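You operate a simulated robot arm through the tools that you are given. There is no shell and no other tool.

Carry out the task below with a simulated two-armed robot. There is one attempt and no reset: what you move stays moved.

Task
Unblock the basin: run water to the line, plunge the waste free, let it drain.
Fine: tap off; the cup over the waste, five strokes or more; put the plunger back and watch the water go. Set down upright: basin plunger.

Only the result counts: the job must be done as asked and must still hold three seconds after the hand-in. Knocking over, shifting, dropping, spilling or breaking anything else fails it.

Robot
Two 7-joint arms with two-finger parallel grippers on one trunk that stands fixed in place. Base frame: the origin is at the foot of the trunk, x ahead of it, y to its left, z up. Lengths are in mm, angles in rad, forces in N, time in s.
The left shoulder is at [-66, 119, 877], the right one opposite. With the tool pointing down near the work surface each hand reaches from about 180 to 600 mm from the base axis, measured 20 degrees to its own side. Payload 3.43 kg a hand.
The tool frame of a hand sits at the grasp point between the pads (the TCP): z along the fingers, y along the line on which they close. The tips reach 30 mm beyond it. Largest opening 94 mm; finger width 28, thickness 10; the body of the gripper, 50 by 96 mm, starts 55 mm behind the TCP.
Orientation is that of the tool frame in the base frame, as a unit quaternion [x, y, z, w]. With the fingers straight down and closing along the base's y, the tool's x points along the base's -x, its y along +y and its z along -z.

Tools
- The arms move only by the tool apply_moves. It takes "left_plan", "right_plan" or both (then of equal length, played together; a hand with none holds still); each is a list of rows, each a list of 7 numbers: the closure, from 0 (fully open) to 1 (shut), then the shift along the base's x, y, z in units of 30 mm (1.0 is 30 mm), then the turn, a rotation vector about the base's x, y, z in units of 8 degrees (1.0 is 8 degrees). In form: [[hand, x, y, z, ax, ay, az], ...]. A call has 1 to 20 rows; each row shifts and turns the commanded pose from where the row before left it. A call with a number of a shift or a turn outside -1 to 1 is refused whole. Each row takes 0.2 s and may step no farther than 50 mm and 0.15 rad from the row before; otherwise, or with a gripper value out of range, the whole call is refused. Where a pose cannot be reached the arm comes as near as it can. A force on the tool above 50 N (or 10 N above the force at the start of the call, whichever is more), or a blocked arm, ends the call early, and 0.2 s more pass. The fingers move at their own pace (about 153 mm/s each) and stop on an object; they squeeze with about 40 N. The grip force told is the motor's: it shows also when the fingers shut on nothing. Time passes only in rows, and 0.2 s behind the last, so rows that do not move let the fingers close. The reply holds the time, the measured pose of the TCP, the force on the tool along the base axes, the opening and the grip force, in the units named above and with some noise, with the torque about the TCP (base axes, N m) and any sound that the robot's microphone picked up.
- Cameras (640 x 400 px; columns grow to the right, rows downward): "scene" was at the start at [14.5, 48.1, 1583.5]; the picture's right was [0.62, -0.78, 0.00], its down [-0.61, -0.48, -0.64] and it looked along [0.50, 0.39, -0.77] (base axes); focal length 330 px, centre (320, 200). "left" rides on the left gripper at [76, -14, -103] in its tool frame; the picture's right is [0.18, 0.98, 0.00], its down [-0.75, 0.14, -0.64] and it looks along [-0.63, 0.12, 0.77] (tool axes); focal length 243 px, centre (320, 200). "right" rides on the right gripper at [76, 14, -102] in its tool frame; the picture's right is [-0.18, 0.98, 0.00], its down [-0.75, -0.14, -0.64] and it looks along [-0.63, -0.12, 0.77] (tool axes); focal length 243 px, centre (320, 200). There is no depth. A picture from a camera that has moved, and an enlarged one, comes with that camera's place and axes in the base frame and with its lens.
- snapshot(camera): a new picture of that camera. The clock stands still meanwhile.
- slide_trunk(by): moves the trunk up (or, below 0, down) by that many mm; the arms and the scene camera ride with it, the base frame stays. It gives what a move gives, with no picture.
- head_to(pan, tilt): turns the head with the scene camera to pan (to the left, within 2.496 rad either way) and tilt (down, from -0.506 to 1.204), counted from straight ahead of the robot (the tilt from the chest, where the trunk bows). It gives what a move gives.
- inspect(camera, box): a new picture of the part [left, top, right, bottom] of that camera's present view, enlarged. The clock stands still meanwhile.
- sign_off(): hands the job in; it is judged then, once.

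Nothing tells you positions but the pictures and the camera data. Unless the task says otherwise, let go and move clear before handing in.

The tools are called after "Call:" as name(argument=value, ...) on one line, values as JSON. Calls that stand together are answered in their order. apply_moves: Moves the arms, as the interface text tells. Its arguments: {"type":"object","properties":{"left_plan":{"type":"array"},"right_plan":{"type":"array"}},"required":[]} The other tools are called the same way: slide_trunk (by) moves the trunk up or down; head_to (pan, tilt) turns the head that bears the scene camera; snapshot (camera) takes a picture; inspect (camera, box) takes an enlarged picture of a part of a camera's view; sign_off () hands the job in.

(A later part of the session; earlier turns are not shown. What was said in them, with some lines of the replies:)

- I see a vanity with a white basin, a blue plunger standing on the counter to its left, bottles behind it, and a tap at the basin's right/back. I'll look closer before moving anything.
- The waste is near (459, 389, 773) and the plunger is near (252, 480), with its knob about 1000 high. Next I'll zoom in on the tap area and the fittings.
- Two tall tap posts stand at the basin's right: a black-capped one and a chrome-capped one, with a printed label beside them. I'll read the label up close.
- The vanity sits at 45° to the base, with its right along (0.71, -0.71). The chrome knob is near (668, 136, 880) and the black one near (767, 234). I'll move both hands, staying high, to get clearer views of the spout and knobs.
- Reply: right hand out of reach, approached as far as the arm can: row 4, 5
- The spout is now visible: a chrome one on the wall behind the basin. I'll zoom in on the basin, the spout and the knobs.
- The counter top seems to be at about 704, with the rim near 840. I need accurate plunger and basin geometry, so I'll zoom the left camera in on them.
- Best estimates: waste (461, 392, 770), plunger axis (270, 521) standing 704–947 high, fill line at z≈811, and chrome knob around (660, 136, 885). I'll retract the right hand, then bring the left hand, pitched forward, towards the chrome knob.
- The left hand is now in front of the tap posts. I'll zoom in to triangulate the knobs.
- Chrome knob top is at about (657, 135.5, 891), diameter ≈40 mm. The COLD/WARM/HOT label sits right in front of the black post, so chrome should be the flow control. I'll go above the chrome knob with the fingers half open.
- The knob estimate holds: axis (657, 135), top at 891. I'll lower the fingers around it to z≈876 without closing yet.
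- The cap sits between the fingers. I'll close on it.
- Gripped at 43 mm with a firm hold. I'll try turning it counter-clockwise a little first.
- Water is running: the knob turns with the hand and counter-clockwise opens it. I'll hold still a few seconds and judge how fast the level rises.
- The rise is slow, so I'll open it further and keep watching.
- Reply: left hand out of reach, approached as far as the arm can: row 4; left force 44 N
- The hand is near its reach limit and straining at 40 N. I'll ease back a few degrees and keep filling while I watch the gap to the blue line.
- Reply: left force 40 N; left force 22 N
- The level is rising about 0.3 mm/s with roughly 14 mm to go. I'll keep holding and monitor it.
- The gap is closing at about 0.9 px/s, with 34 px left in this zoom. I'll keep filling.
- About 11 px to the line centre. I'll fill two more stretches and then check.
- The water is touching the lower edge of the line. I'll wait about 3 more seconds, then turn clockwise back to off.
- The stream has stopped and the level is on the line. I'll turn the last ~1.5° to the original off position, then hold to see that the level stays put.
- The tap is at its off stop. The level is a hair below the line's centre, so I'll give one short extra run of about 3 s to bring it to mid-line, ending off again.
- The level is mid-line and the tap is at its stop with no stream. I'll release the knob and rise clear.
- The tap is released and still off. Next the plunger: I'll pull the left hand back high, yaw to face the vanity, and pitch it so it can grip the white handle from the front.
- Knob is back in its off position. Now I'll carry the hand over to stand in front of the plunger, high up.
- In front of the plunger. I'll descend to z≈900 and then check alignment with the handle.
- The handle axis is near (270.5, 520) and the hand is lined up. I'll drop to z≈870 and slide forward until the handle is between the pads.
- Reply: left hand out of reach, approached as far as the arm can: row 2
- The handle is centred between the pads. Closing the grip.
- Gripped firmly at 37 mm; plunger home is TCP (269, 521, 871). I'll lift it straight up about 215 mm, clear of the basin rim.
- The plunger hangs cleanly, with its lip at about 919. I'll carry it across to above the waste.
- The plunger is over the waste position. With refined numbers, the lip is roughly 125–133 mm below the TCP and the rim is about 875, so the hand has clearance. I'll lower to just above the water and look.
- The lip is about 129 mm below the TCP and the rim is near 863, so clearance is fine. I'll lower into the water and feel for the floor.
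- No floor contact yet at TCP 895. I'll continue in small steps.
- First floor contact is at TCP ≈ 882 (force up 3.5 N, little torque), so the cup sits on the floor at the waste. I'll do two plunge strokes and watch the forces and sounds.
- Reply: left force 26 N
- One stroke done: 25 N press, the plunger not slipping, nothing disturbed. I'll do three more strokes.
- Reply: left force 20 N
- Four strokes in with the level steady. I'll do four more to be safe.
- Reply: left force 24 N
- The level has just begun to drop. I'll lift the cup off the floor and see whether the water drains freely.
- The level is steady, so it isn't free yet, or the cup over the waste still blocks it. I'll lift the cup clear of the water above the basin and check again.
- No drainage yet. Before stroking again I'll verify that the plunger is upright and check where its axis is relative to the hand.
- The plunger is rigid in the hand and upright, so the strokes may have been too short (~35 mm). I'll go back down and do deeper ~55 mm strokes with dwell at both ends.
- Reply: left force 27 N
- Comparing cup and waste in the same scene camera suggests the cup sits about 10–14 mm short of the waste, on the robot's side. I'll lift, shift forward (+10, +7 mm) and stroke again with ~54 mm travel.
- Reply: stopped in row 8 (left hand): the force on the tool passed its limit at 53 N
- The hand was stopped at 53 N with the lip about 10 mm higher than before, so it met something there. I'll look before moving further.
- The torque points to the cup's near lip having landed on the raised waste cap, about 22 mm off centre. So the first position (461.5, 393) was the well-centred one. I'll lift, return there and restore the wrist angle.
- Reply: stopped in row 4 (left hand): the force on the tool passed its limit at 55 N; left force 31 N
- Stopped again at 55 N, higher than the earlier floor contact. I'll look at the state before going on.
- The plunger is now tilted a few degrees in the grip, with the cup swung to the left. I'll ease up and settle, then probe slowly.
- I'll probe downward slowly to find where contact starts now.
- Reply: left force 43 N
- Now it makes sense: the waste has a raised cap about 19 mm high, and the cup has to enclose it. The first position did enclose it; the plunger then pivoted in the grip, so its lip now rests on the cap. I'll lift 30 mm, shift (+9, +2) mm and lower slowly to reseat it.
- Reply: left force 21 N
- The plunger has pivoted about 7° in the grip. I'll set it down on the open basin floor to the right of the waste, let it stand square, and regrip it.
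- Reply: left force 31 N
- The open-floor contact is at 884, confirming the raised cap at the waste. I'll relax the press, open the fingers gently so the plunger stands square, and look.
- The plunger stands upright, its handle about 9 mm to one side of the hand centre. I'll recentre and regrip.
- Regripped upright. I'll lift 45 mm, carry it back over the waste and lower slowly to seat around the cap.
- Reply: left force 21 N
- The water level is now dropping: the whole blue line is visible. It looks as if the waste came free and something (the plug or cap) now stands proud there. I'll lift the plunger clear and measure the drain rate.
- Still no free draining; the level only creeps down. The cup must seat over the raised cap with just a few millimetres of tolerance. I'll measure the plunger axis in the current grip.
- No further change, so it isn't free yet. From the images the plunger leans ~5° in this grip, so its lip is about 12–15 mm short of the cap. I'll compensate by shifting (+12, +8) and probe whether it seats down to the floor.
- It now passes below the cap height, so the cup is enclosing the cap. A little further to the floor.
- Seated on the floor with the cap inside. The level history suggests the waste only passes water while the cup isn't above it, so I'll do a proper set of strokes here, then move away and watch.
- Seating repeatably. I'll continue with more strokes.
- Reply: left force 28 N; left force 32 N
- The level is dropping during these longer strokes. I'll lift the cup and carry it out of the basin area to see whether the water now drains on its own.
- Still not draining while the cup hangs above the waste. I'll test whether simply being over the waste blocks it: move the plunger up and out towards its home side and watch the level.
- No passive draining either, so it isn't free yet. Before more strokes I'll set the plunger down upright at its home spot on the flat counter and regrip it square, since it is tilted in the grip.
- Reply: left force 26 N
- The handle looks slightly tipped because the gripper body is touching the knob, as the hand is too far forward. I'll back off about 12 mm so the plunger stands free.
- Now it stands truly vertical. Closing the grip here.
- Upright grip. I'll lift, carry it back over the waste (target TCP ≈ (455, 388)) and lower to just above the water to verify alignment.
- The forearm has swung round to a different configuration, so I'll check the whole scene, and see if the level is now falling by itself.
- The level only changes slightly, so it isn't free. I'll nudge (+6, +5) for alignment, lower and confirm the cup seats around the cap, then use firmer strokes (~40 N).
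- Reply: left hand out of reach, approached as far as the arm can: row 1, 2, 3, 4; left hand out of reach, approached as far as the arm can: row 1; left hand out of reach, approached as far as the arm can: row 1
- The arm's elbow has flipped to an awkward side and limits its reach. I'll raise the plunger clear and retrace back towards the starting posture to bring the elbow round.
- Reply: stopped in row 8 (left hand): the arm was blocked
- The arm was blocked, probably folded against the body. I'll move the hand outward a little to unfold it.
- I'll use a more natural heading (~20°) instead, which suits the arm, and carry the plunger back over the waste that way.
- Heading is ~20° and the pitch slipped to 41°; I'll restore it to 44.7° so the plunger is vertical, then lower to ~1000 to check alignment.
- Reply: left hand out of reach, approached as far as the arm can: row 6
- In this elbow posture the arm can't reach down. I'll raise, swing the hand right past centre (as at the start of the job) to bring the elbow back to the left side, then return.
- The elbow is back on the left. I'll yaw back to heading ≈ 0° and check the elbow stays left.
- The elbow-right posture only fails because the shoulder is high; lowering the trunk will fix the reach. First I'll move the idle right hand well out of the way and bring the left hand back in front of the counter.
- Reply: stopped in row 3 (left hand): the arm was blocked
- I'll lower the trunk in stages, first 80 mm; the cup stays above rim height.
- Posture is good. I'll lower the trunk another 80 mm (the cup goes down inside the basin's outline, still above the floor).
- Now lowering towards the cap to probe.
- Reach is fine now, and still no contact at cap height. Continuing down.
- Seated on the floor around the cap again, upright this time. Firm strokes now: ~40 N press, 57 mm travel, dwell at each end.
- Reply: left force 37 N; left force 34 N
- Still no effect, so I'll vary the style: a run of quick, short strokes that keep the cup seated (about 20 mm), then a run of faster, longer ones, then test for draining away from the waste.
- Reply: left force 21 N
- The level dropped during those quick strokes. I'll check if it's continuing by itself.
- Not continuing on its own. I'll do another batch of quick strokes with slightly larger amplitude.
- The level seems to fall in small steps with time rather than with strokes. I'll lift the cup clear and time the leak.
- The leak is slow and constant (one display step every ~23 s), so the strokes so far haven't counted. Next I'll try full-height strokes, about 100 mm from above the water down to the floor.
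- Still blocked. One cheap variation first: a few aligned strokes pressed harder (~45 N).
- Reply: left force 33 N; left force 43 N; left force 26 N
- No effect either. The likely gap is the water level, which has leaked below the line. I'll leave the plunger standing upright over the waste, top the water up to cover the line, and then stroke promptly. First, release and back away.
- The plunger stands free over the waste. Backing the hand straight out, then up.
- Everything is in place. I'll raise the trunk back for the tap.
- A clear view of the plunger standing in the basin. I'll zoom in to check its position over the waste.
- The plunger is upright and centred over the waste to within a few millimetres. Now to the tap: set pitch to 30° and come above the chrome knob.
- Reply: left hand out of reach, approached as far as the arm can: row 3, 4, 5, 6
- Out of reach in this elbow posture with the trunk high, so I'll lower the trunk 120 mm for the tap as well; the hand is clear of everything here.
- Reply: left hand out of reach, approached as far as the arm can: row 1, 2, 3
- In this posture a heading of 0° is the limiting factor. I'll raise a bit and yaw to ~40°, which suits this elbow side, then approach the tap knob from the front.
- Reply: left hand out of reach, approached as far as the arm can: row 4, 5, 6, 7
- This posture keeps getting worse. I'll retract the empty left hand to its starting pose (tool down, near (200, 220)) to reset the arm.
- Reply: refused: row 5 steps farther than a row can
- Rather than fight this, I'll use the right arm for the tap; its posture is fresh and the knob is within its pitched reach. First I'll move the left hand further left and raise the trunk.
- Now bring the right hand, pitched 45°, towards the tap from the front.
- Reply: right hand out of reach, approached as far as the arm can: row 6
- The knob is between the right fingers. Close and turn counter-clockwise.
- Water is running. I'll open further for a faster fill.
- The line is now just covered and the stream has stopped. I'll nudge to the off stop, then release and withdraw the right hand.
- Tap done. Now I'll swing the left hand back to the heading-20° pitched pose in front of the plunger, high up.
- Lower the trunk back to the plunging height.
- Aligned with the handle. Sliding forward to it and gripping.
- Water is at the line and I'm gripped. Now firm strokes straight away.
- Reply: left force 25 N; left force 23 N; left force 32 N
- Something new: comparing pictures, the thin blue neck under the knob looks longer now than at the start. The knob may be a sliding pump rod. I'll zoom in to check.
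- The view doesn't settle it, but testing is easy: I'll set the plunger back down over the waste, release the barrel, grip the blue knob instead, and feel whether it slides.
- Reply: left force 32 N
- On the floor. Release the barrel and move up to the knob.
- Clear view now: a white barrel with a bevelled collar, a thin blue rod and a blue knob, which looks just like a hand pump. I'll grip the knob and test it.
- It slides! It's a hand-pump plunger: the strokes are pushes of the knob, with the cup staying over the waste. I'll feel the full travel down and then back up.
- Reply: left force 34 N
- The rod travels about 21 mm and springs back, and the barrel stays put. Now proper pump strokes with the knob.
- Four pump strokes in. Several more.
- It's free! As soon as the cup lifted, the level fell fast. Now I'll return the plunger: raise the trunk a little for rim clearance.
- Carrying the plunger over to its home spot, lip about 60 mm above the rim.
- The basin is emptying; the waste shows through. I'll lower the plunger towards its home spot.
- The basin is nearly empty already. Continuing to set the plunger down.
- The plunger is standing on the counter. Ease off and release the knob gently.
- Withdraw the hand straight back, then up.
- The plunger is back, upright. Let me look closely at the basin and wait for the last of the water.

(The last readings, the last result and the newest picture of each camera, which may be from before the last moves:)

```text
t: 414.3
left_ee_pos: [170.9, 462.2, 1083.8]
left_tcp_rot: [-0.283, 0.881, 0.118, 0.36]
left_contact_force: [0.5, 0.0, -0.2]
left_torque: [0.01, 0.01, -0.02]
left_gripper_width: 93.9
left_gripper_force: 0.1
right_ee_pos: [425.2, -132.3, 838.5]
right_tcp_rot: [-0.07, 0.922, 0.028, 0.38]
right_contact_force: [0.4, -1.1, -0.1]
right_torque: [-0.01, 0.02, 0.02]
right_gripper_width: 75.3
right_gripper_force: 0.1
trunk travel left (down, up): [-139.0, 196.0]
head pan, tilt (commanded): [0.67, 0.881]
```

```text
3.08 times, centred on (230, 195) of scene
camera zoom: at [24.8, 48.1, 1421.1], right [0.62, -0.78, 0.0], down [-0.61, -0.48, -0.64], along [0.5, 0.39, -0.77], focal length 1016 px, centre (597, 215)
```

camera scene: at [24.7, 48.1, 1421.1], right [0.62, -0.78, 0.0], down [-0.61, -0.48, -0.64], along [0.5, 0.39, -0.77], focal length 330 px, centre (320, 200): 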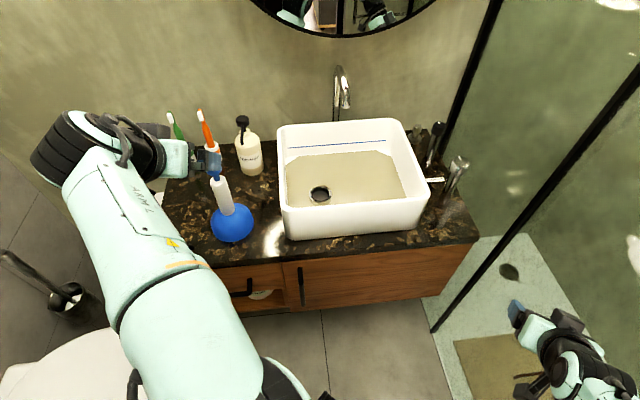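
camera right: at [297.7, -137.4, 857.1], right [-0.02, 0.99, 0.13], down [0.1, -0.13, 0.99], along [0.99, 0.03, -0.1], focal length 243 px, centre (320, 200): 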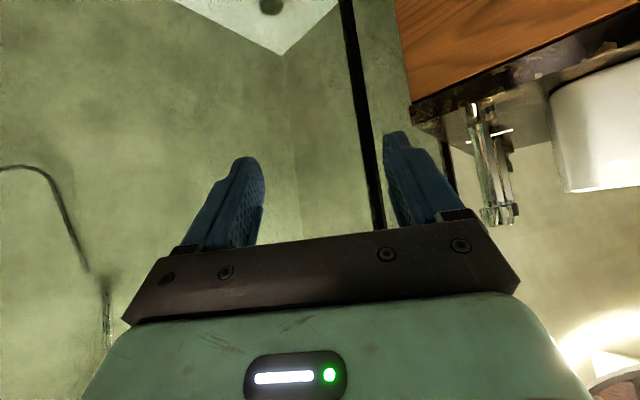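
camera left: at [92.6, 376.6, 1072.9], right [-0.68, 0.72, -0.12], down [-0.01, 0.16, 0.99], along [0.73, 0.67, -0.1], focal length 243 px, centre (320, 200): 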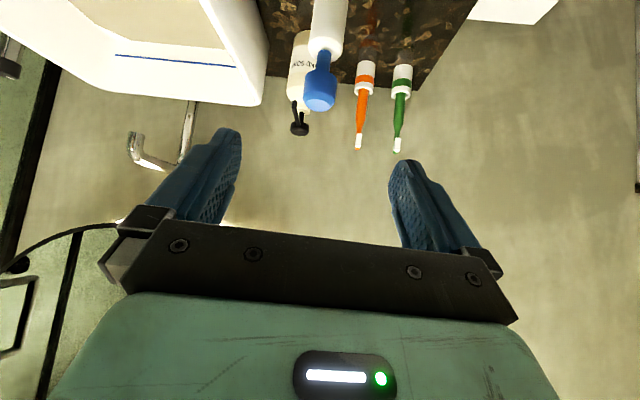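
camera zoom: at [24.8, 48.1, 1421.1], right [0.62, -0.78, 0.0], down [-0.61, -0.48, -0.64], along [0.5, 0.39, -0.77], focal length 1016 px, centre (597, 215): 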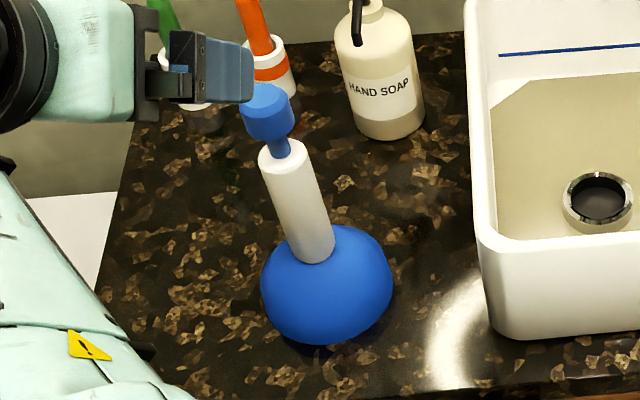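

The surface has settled right down at the floor, with the waste ring standing proud and open. I'll lift the arms clear by raising the trunk, then re-check everything.

Call:
slide_trunk(by=160)

Call:
snapshot(camera="scene")

Call:
inspect(camera="scene", box=[170, 140, 300, 280])

Call:
inspect(camera="scene", box=[280, 110, 470, 270])

```text
t: 416.2
left_ee_pos: [170.2, 460.0, 1244.1]
left_tcp_rot: [-0.283, 0.881, 0.118, 0.36]
left_contact_force: [0.4, 0.1, -0.4]
left_torque: [0.01, -0.01, 0.01]
left_gripper_width: 94.0
left_gripper_force: 0.1
right_ee_pos: [424.2, -132.2, 999.2]
right_tcp_rot: [-0.071, 0.922, 0.029, 0.38]
right_contact_force: [-0.4, -0.5, 0.4]
right_torque: [0.01, -0.02, 0.02]
right_gripper_width: 75.1
right_gripper_force: 0.0
trunk travel left (down, up): [-299.0, 36.0]
head pan, tilt (commanded): [0.67, 0.881]
```

```text
taken
camera scene: at [13.5, 48.1, 1583.4], right [0.62, -0.78, 0.0], down [-0.6, -0.48, -0.64], along [0.5, 0.39, -0.77], focal length 330 px, centre (320, 200)
```

scene: 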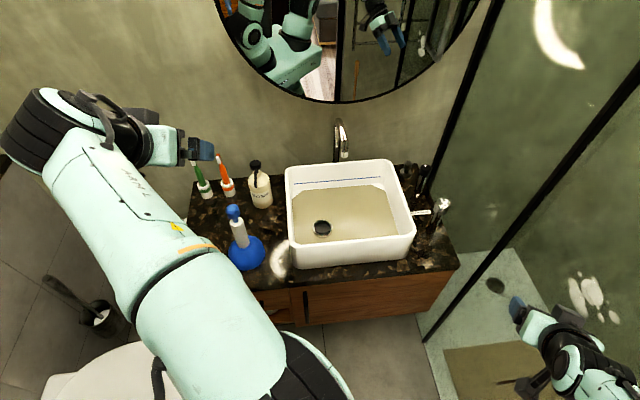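

```text
2.86 times, centred on (235, 210) of scene
camera zoom: at [13.5, 48.1, 1583.4], right [0.62, -0.78, 0.0], down [-0.6, -0.48, -0.64], along [0.5, 0.39, -0.77], focal length 944 px, centre (563, 171)
```

zoom: 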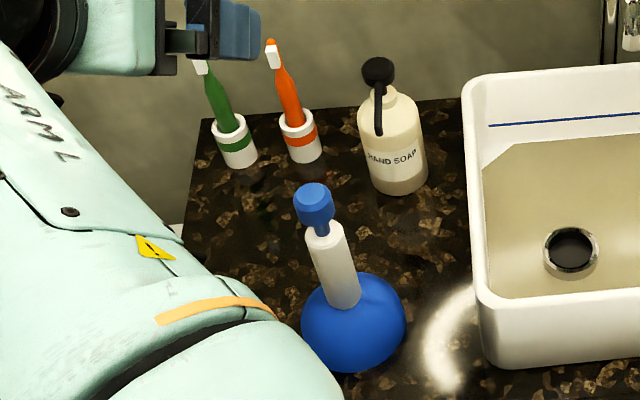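

```text
2.50 times, centred on (375, 190) of scene
camera zoom: at [13.5, 48.1, 1583.4], right [0.62, -0.78, 0.0], down [-0.6, -0.48, -0.64], along [0.5, 0.39, -0.77], focal length 826 px, centre (182, 225)
```

zoom: 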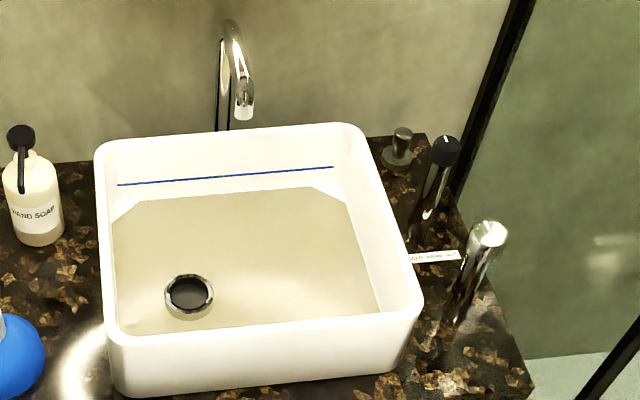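

The plunger matches its original place and the other items are undisturbed. I'll wait several more seconds and check the residual level doesn't change.

Call:
inspect(camera="scene", box=[345, 165, 405, 205])

Call:
inspect(camera="scene", box=[305, 210, 340, 245])

Call:
apply_moves(left_plan=[[0, 0, 0, 0, 0, 0, 0], [0, 0, 0, 0, 0, 0, 0], [0, 0, 0, 0, 0, 0, 0], [0, 0, 0, 0, 0, 0, 0], [0, 0, 0, 0, 0, 0, 0], [0, 0, 0, 0, 0, 0, 0], [0, 0, 0, 0, 0, 0, 0], [0, 0, 0, 0, 0, 0, 0], [0, 0, 0, 0, 0, 0, 0], [0, 0, 0, 0, 0, 0, 0], [0, 0, 0, 0, 0, 0, 0], [0, 0, 0, 0, 0, 0, 0], [0, 0, 0, 0, 0, 0, 0], [0, 0, 0, 0, 0, 0, 0], [0, 0, 0, 0, 0, 0, 0], [0, 0, 0, 0, 0, 0, 0], [0, 0, 0, 0, 0, 0, 0], [0, 0, 0, 0, 0, 0, 0], [0, 0, 0, 0, 0, 0, 0], [0, 0, 0, 0, 0, 0, 0]])

Call:
apply_moves(left_plan=[[0, 0, 0, 0, 0, 0, 0], [0, 0, 0, 0, 0, 0, 0], [0, 0, 0, 0, 0, 0, 0], [0, 0, 0, 0, 0, 0, 0], [0, 0, 0, 0, 0, 0, 0], [0, 0, 0, 0, 0, 0, 0], [0, 0, 0, 0, 0, 0, 0], [0, 0, 0, 0, 0, 0, 0], [0, 0, 0, 0, 0, 0, 0], [0, 0, 0, 0, 0, 0, 0], [0, 0, 0, 0, 0, 0, 0], [0, 0, 0, 0, 0, 0, 0], [0, 0, 0, 0, 0, 0, 0], [0, 0, 0, 0, 0, 0, 0], [0, 0, 0, 0, 0, 0, 0], [0, 0, 0, 0, 0, 0, 0], [0, 0, 0, 0, 0, 0, 0], [0, 0, 0, 0, 0, 0, 0], [0, 0, 0, 0, 0, 0, 0], [0, 0, 0, 0, 0, 0, 0]])

Call:
inspect(camera="scene", box=[345, 165, 405, 205])

Call:
inspect(camera="scene", box=[305, 210, 340, 245])

```text
10.00 times, centred on (375, 185) of scene
camera zoom: at [13.5, 48.1, 1583.4], right [0.62, -0.78, 0.0], down [-0.6, -0.48, -0.64], along [0.5, 0.39, -0.77], focal length 3303 px, centre (-230, 350)
```

zoom: 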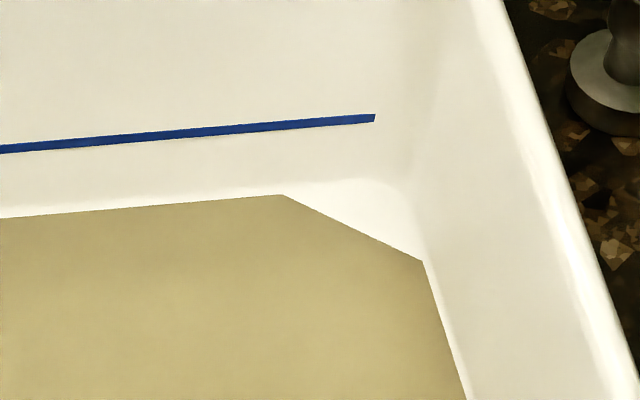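

```text
11.43 times, centred on (322, 228) of scene
camera zoom: at [13.5, 48.1, 1583.4], right [0.62, -0.78, 0.0], down [-0.6, -0.48, -0.64], along [0.5, 0.39, -0.77], focal length 3775 px, centre (291, -114)
```

zoom: 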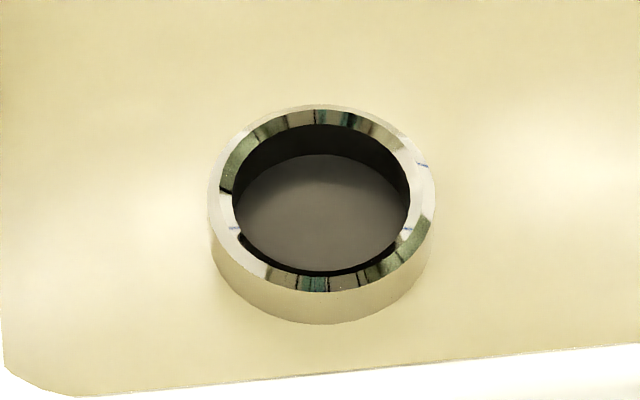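

```text
t: 420.4
left_ee_pos: [170.7, 460.7, 1244.1]
left_tcp_rot: [-0.282, 0.882, 0.117, 0.36]
left_contact_force: [-0.1, 0.2, -0.2]
left_torque: [0.01, 0.01, -0.02]
left_gripper_width: 93.7
left_gripper_force: 0.2
right_ee_pos: [424.4, -132.6, 999.1]
right_tcp_rot: [-0.07, 0.922, 0.03, 0.38]
right_contact_force: [-0.7, 0.2, 0.1]
right_torque: [0.01, 0.01, -0.02]
right_gripper_width: 75.4
right_gripper_force: 0.0
trunk travel left (down, up): [-299.0, 36.0]
head pan, tilt (commanded): [0.67, 0.881]
```

```text
t: 424.6
left_ee_pos: [171.1, 461.1, 1244.5]
left_tcp_rot: [-0.282, 0.882, 0.118, 0.36]
left_contact_force: [-0.8, 0.1, 0.2]
left_torque: [0.03, 0.02, -0.01]
left_gripper_width: 93.9
left_gripper_force: 0.1
right_ee_pos: [424.3, -132.6, 1000.2]
right_tcp_rot: [-0.07, 0.922, 0.029, 0.38]
right_contact_force: [0.2, 0.2, -1.0]
right_torque: [0.01, -0.01, -0.02]
right_gripper_width: 75.0
right_gripper_force: 0.1
trunk travel left (down, up): [-299.0, 36.0]
head pan, tilt (commanded): [0.67, 0.881]
```

```text
10.00 times, centred on (375, 185) of scene
camera zoom: at [14.5, 48.1, 1583.5], right [0.62, -0.78, 0.0], down [-0.61, -0.48, -0.64], along [0.5, 0.39, -0.77], focal length 3303 px, centre (-230, 350)
```

zoom: 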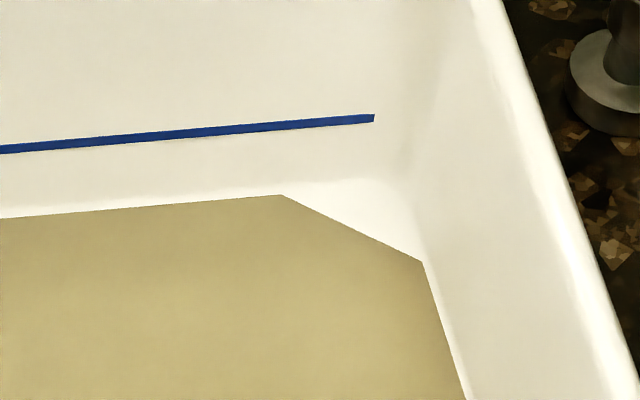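

```text
11.43 times, centred on (322, 228) of scene
camera zoom: at [14.5, 48.1, 1583.5], right [0.62, -0.78, 0.0], down [-0.61, -0.48, -0.64], along [0.5, 0.39, -0.77], focal length 3775 px, centre (291, -114)
```

zoom: 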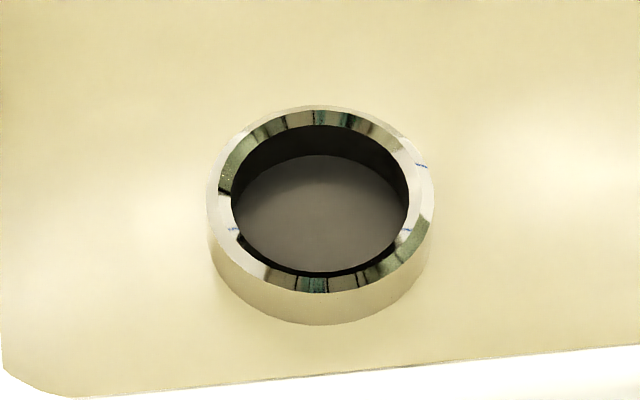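

Unchanged over 8 s. To be sure it's done, I'll wait a further stretch and compare once more.

Call:
apply_moves(left_plan=[[0, 0, 0, 0, 0, 0, 0], [0, 0, 0, 0, 0, 0, 0], [0, 0, 0, 0, 0, 0, 0], [0, 0, 0, 0, 0, 0, 0], [0, 0, 0, 0, 0, 0, 0], [0, 0, 0, 0, 0, 0, 0], [0, 0, 0, 0, 0, 0, 0], [0, 0, 0, 0, 0, 0, 0], [0, 0, 0, 0, 0, 0, 0], [0, 0, 0, 0, 0, 0, 0], [0, 0, 0, 0, 0, 0, 0], [0, 0, 0, 0, 0, 0, 0], [0, 0, 0, 0, 0, 0, 0], [0, 0, 0, 0, 0, 0, 0], [0, 0, 0, 0, 0, 0, 0], [0, 0, 0, 0, 0, 0, 0], [0, 0, 0, 0, 0, 0, 0], [0, 0, 0, 0, 0, 0, 0], [0, 0, 0, 0, 0, 0, 0], [0, 0, 0, 0, 0, 0, 0]])

Call:
apply_moves(left_plan=[[0, 0, 0, 0, 0, 0, 0], [0, 0, 0, 0, 0, 0, 0], [0, 0, 0, 0, 0, 0, 0], [0, 0, 0, 0, 0, 0, 0], [0, 0, 0, 0, 0, 0, 0], [0, 0, 0, 0, 0, 0, 0], [0, 0, 0, 0, 0, 0, 0], [0, 0, 0, 0, 0, 0, 0], [0, 0, 0, 0, 0, 0, 0], [0, 0, 0, 0, 0, 0, 0], [0, 0, 0, 0, 0, 0, 0], [0, 0, 0, 0, 0, 0, 0], [0, 0, 0, 0, 0, 0, 0], [0, 0, 0, 0, 0, 0, 0], [0, 0, 0, 0, 0, 0, 0], [0, 0, 0, 0, 0, 0, 0], [0, 0, 0, 0, 0, 0, 0], [0, 0, 0, 0, 0, 0, 0], [0, 0, 0, 0, 0, 0, 0], [0, 0, 0, 0, 0, 0, 0]])

Call:
apply_moves(left_plan=[[0, 0, 0, 0, 0, 0, 0], [0, 0, 0, 0, 0, 0, 0], [0, 0, 0, 0, 0, 0, 0], [0, 0, 0, 0, 0, 0, 0], [0, 0, 0, 0, 0, 0, 0], [0, 0, 0, 0, 0, 0, 0], [0, 0, 0, 0, 0, 0, 0], [0, 0, 0, 0, 0, 0, 0], [0, 0, 0, 0, 0, 0, 0], [0, 0, 0, 0, 0, 0, 0], [0, 0, 0, 0, 0, 0, 0], [0, 0, 0, 0, 0, 0, 0], [0, 0, 0, 0, 0, 0, 0], [0, 0, 0, 0, 0, 0, 0], [0, 0, 0, 0, 0, 0, 0], [0, 0, 0, 0, 0, 0, 0], [0, 0, 0, 0, 0, 0, 0], [0, 0, 0, 0, 0, 0, 0], [0, 0, 0, 0, 0, 0, 0], [0, 0, 0, 0, 0, 0, 0]])

Call:
apply_moves(left_plan=[[0, 0, 0, 0, 0, 0, 0], [0, 0, 0, 0, 0, 0, 0], [0, 0, 0, 0, 0, 0, 0], [0, 0, 0, 0, 0, 0, 0], [0, 0, 0, 0, 0, 0, 0], [0, 0, 0, 0, 0, 0, 0], [0, 0, 0, 0, 0, 0, 0], [0, 0, 0, 0, 0, 0, 0], [0, 0, 0, 0, 0, 0, 0], [0, 0, 0, 0, 0, 0, 0], [0, 0, 0, 0, 0, 0, 0], [0, 0, 0, 0, 0, 0, 0], [0, 0, 0, 0, 0, 0, 0], [0, 0, 0, 0, 0, 0, 0], [0, 0, 0, 0, 0, 0, 0], [0, 0, 0, 0, 0, 0, 0], [0, 0, 0, 0, 0, 0, 0], [0, 0, 0, 0, 0, 0, 0], [0, 0, 0, 0, 0, 0, 0], [0, 0, 0, 0, 0, 0, 0]])

Call:
inspect(camera="scene", box=[345, 165, 405, 205])

Call:
inspect(camera="scene", box=[305, 210, 340, 245])

Call:
inspect(camera="scene", box=[420, 180, 460, 220])

```text
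t: 428.8
left_ee_pos: [170.5, 462.0, 1245.1]
left_tcp_rot: [-0.282, 0.881, 0.118, 0.36]
left_contact_force: [0.1, -0.3, -0.2]
left_torque: [0.0, 0.0, -0.03]
left_gripper_width: 94.1
left_gripper_force: 0.1
right_ee_pos: [424.9, -132.4, 999.1]
right_tcp_rot: [-0.07, 0.922, 0.029, 0.38]
right_contact_force: [0.1, -0.8, 0.0]
right_torque: [0.02, 0.0, -0.03]
right_gripper_width: 75.0
right_gripper_force: 0.0
trunk travel left (down, up): [-299.0, 36.0]
head pan, tilt (commanded): [0.67, 0.881]
```

```text
t: 433.0
left_ee_pos: [170.6, 461.7, 1243.6]
left_tcp_rot: [-0.283, 0.881, 0.118, 0.36]
left_contact_force: [-1.0, -0.4, 0.2]
left_torque: [-0.01, -0.01, 0.0]
left_gripper_width: 94.0
left_gripper_force: 0.1
right_ee_pos: [424.6, -132.2, 998.0]
right_tcp_rot: [-0.07, 0.922, 0.029, 0.38]
right_contact_force: [-0.3, 0.1, -0.7]
right_torque: [0.02, 0.02, 0.03]
right_gripper_width: 75.3
right_gripper_force: 0.2
trunk travel left (down, up): [-299.0, 36.0]
head pan, tilt (commanded): [0.67, 0.881]
```

```text
t: 437.2
left_ee_pos: [170.5, 460.9, 1245.1]
left_tcp_rot: [-0.282, 0.881, 0.117, 0.36]
left_contact_force: [-0.5, 0.3, -0.1]
left_torque: [-0.01, 0.02, 0.01]
left_gripper_width: 93.8
left_gripper_force: 0.1
right_ee_pos: [425.3, -132.1, 999.7]
right_tcp_rot: [-0.07, 0.922, 0.029, 0.381]
right_contact_force: [0.2, -0.5, 0.0]
right_torque: [0.01, 0.01, 0.0]
right_gripper_width: 75.1
right_gripper_force: 0.0
trunk travel left (down, up): [-299.0, 36.0]
head pan, tilt (commanded): [0.67, 0.881]
```

```text
t: 441.4
left_ee_pos: [170.7, 462.6, 1244.1]
left_tcp_rot: [-0.283, 0.881, 0.118, 0.36]
left_contact_force: [0.5, -0.5, -0.8]
left_torque: [0.0, 0.0, 0.0]
left_gripper_width: 93.8
left_gripper_force: 0.1
right_ee_pos: [424.3, -131.9, 999.5]
right_tcp_rot: [-0.07, 0.922, 0.029, 0.38]
right_contact_force: [0.2, -0.6, 0.6]
right_torque: [-0.04, 0.01, 0.01]
right_gripper_width: 75.3
right_gripper_force: 0.0
trunk travel left (down, up): [-299.0, 36.0]
head pan, tilt (commanded): [0.67, 0.881]
```

```text
10.00 times, centred on (375, 185) of scene
camera zoom: at [14.4, 48.1, 1583.5], right [0.62, -0.78, 0.0], down [-0.61, -0.48, -0.64], along [0.5, 0.39, -0.77], focal length 3303 px, centre (-230, 350)
```

zoom: 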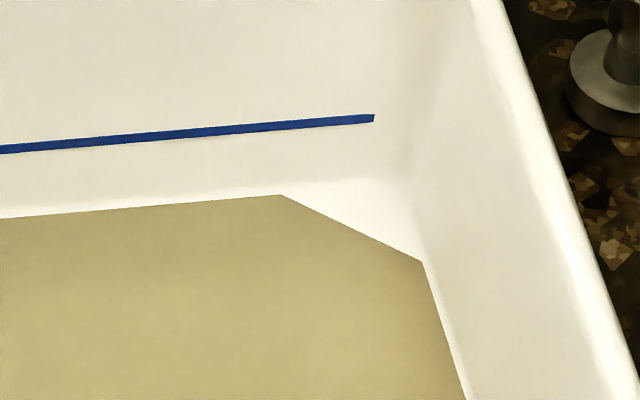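

```text
11.43 times, centred on (322, 228) of scene
camera zoom: at [14.4, 48.1, 1583.5], right [0.62, -0.78, 0.0], down [-0.61, -0.48, -0.64], along [0.5, 0.39, -0.77], focal length 3775 px, centre (291, -114)
```

zoom: 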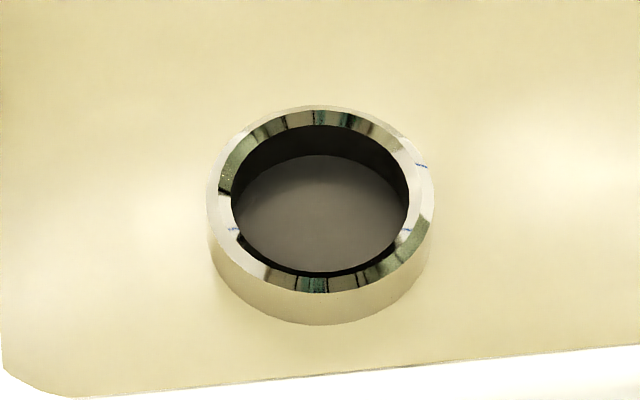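

```text
10.00 times, centred on (440, 200) of scene
camera zoom: at [14.4, 48.1, 1583.5], right [0.62, -0.78, 0.0], down [-0.61, -0.48, -0.64], along [0.5, 0.39, -0.77], focal length 3303 px, centre (-880, 200)
```

zoom: 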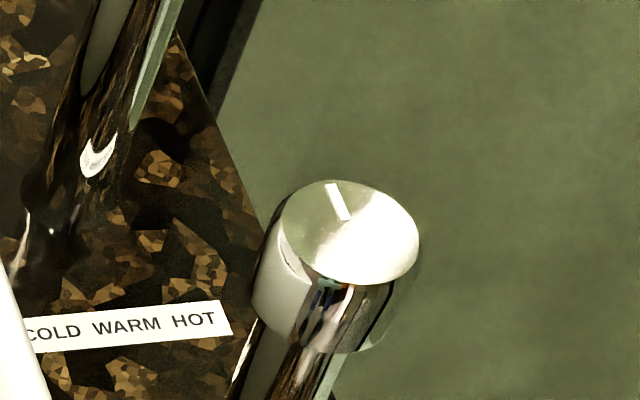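

The basin has drained and the level has stayed put for over 25 s. The tap is at its off mark with no stream, the plunger stands upright at its original spot, nothing else has moved and both hands are clear. Handing in.

Call:
sign_off()

```text
The job is handed in.
```

The basin is unblocked: the waste is open, the water has drained to the basin floor, and the job is handed in. I don't have the judge's result.

- **Fill:** The first fill reached the blue line but leaked below it while I worked. I topped it up again, to about 2 mm over the line's centre, before the strokes that counted. The tap is back at its off mark with no stream.
- **Plunging:** Lifting and pressing the whole plunger over the waste, more than 20 times, had no effect. The blue knob turned out to be a pump rod. I pumped it about ten times with the cup over the waste. As soon as I lifted the cup, the water ran out.
- **Plunger:** It stands upright on the counter. In the pictures it matches its starting place, and both hands are clear of it.
- **Drain:** The level then held steady for over 25 s. A thin film may remain on the floor; I couldn't tell it from the floor itself in the pictures.

The soap, toothbrushes and tap posts look undisturbed, and I saw no water on the counter. During the failed plunging the tool twice pressed on the raised waste ring with just over 50 N. I saw no damage to it.
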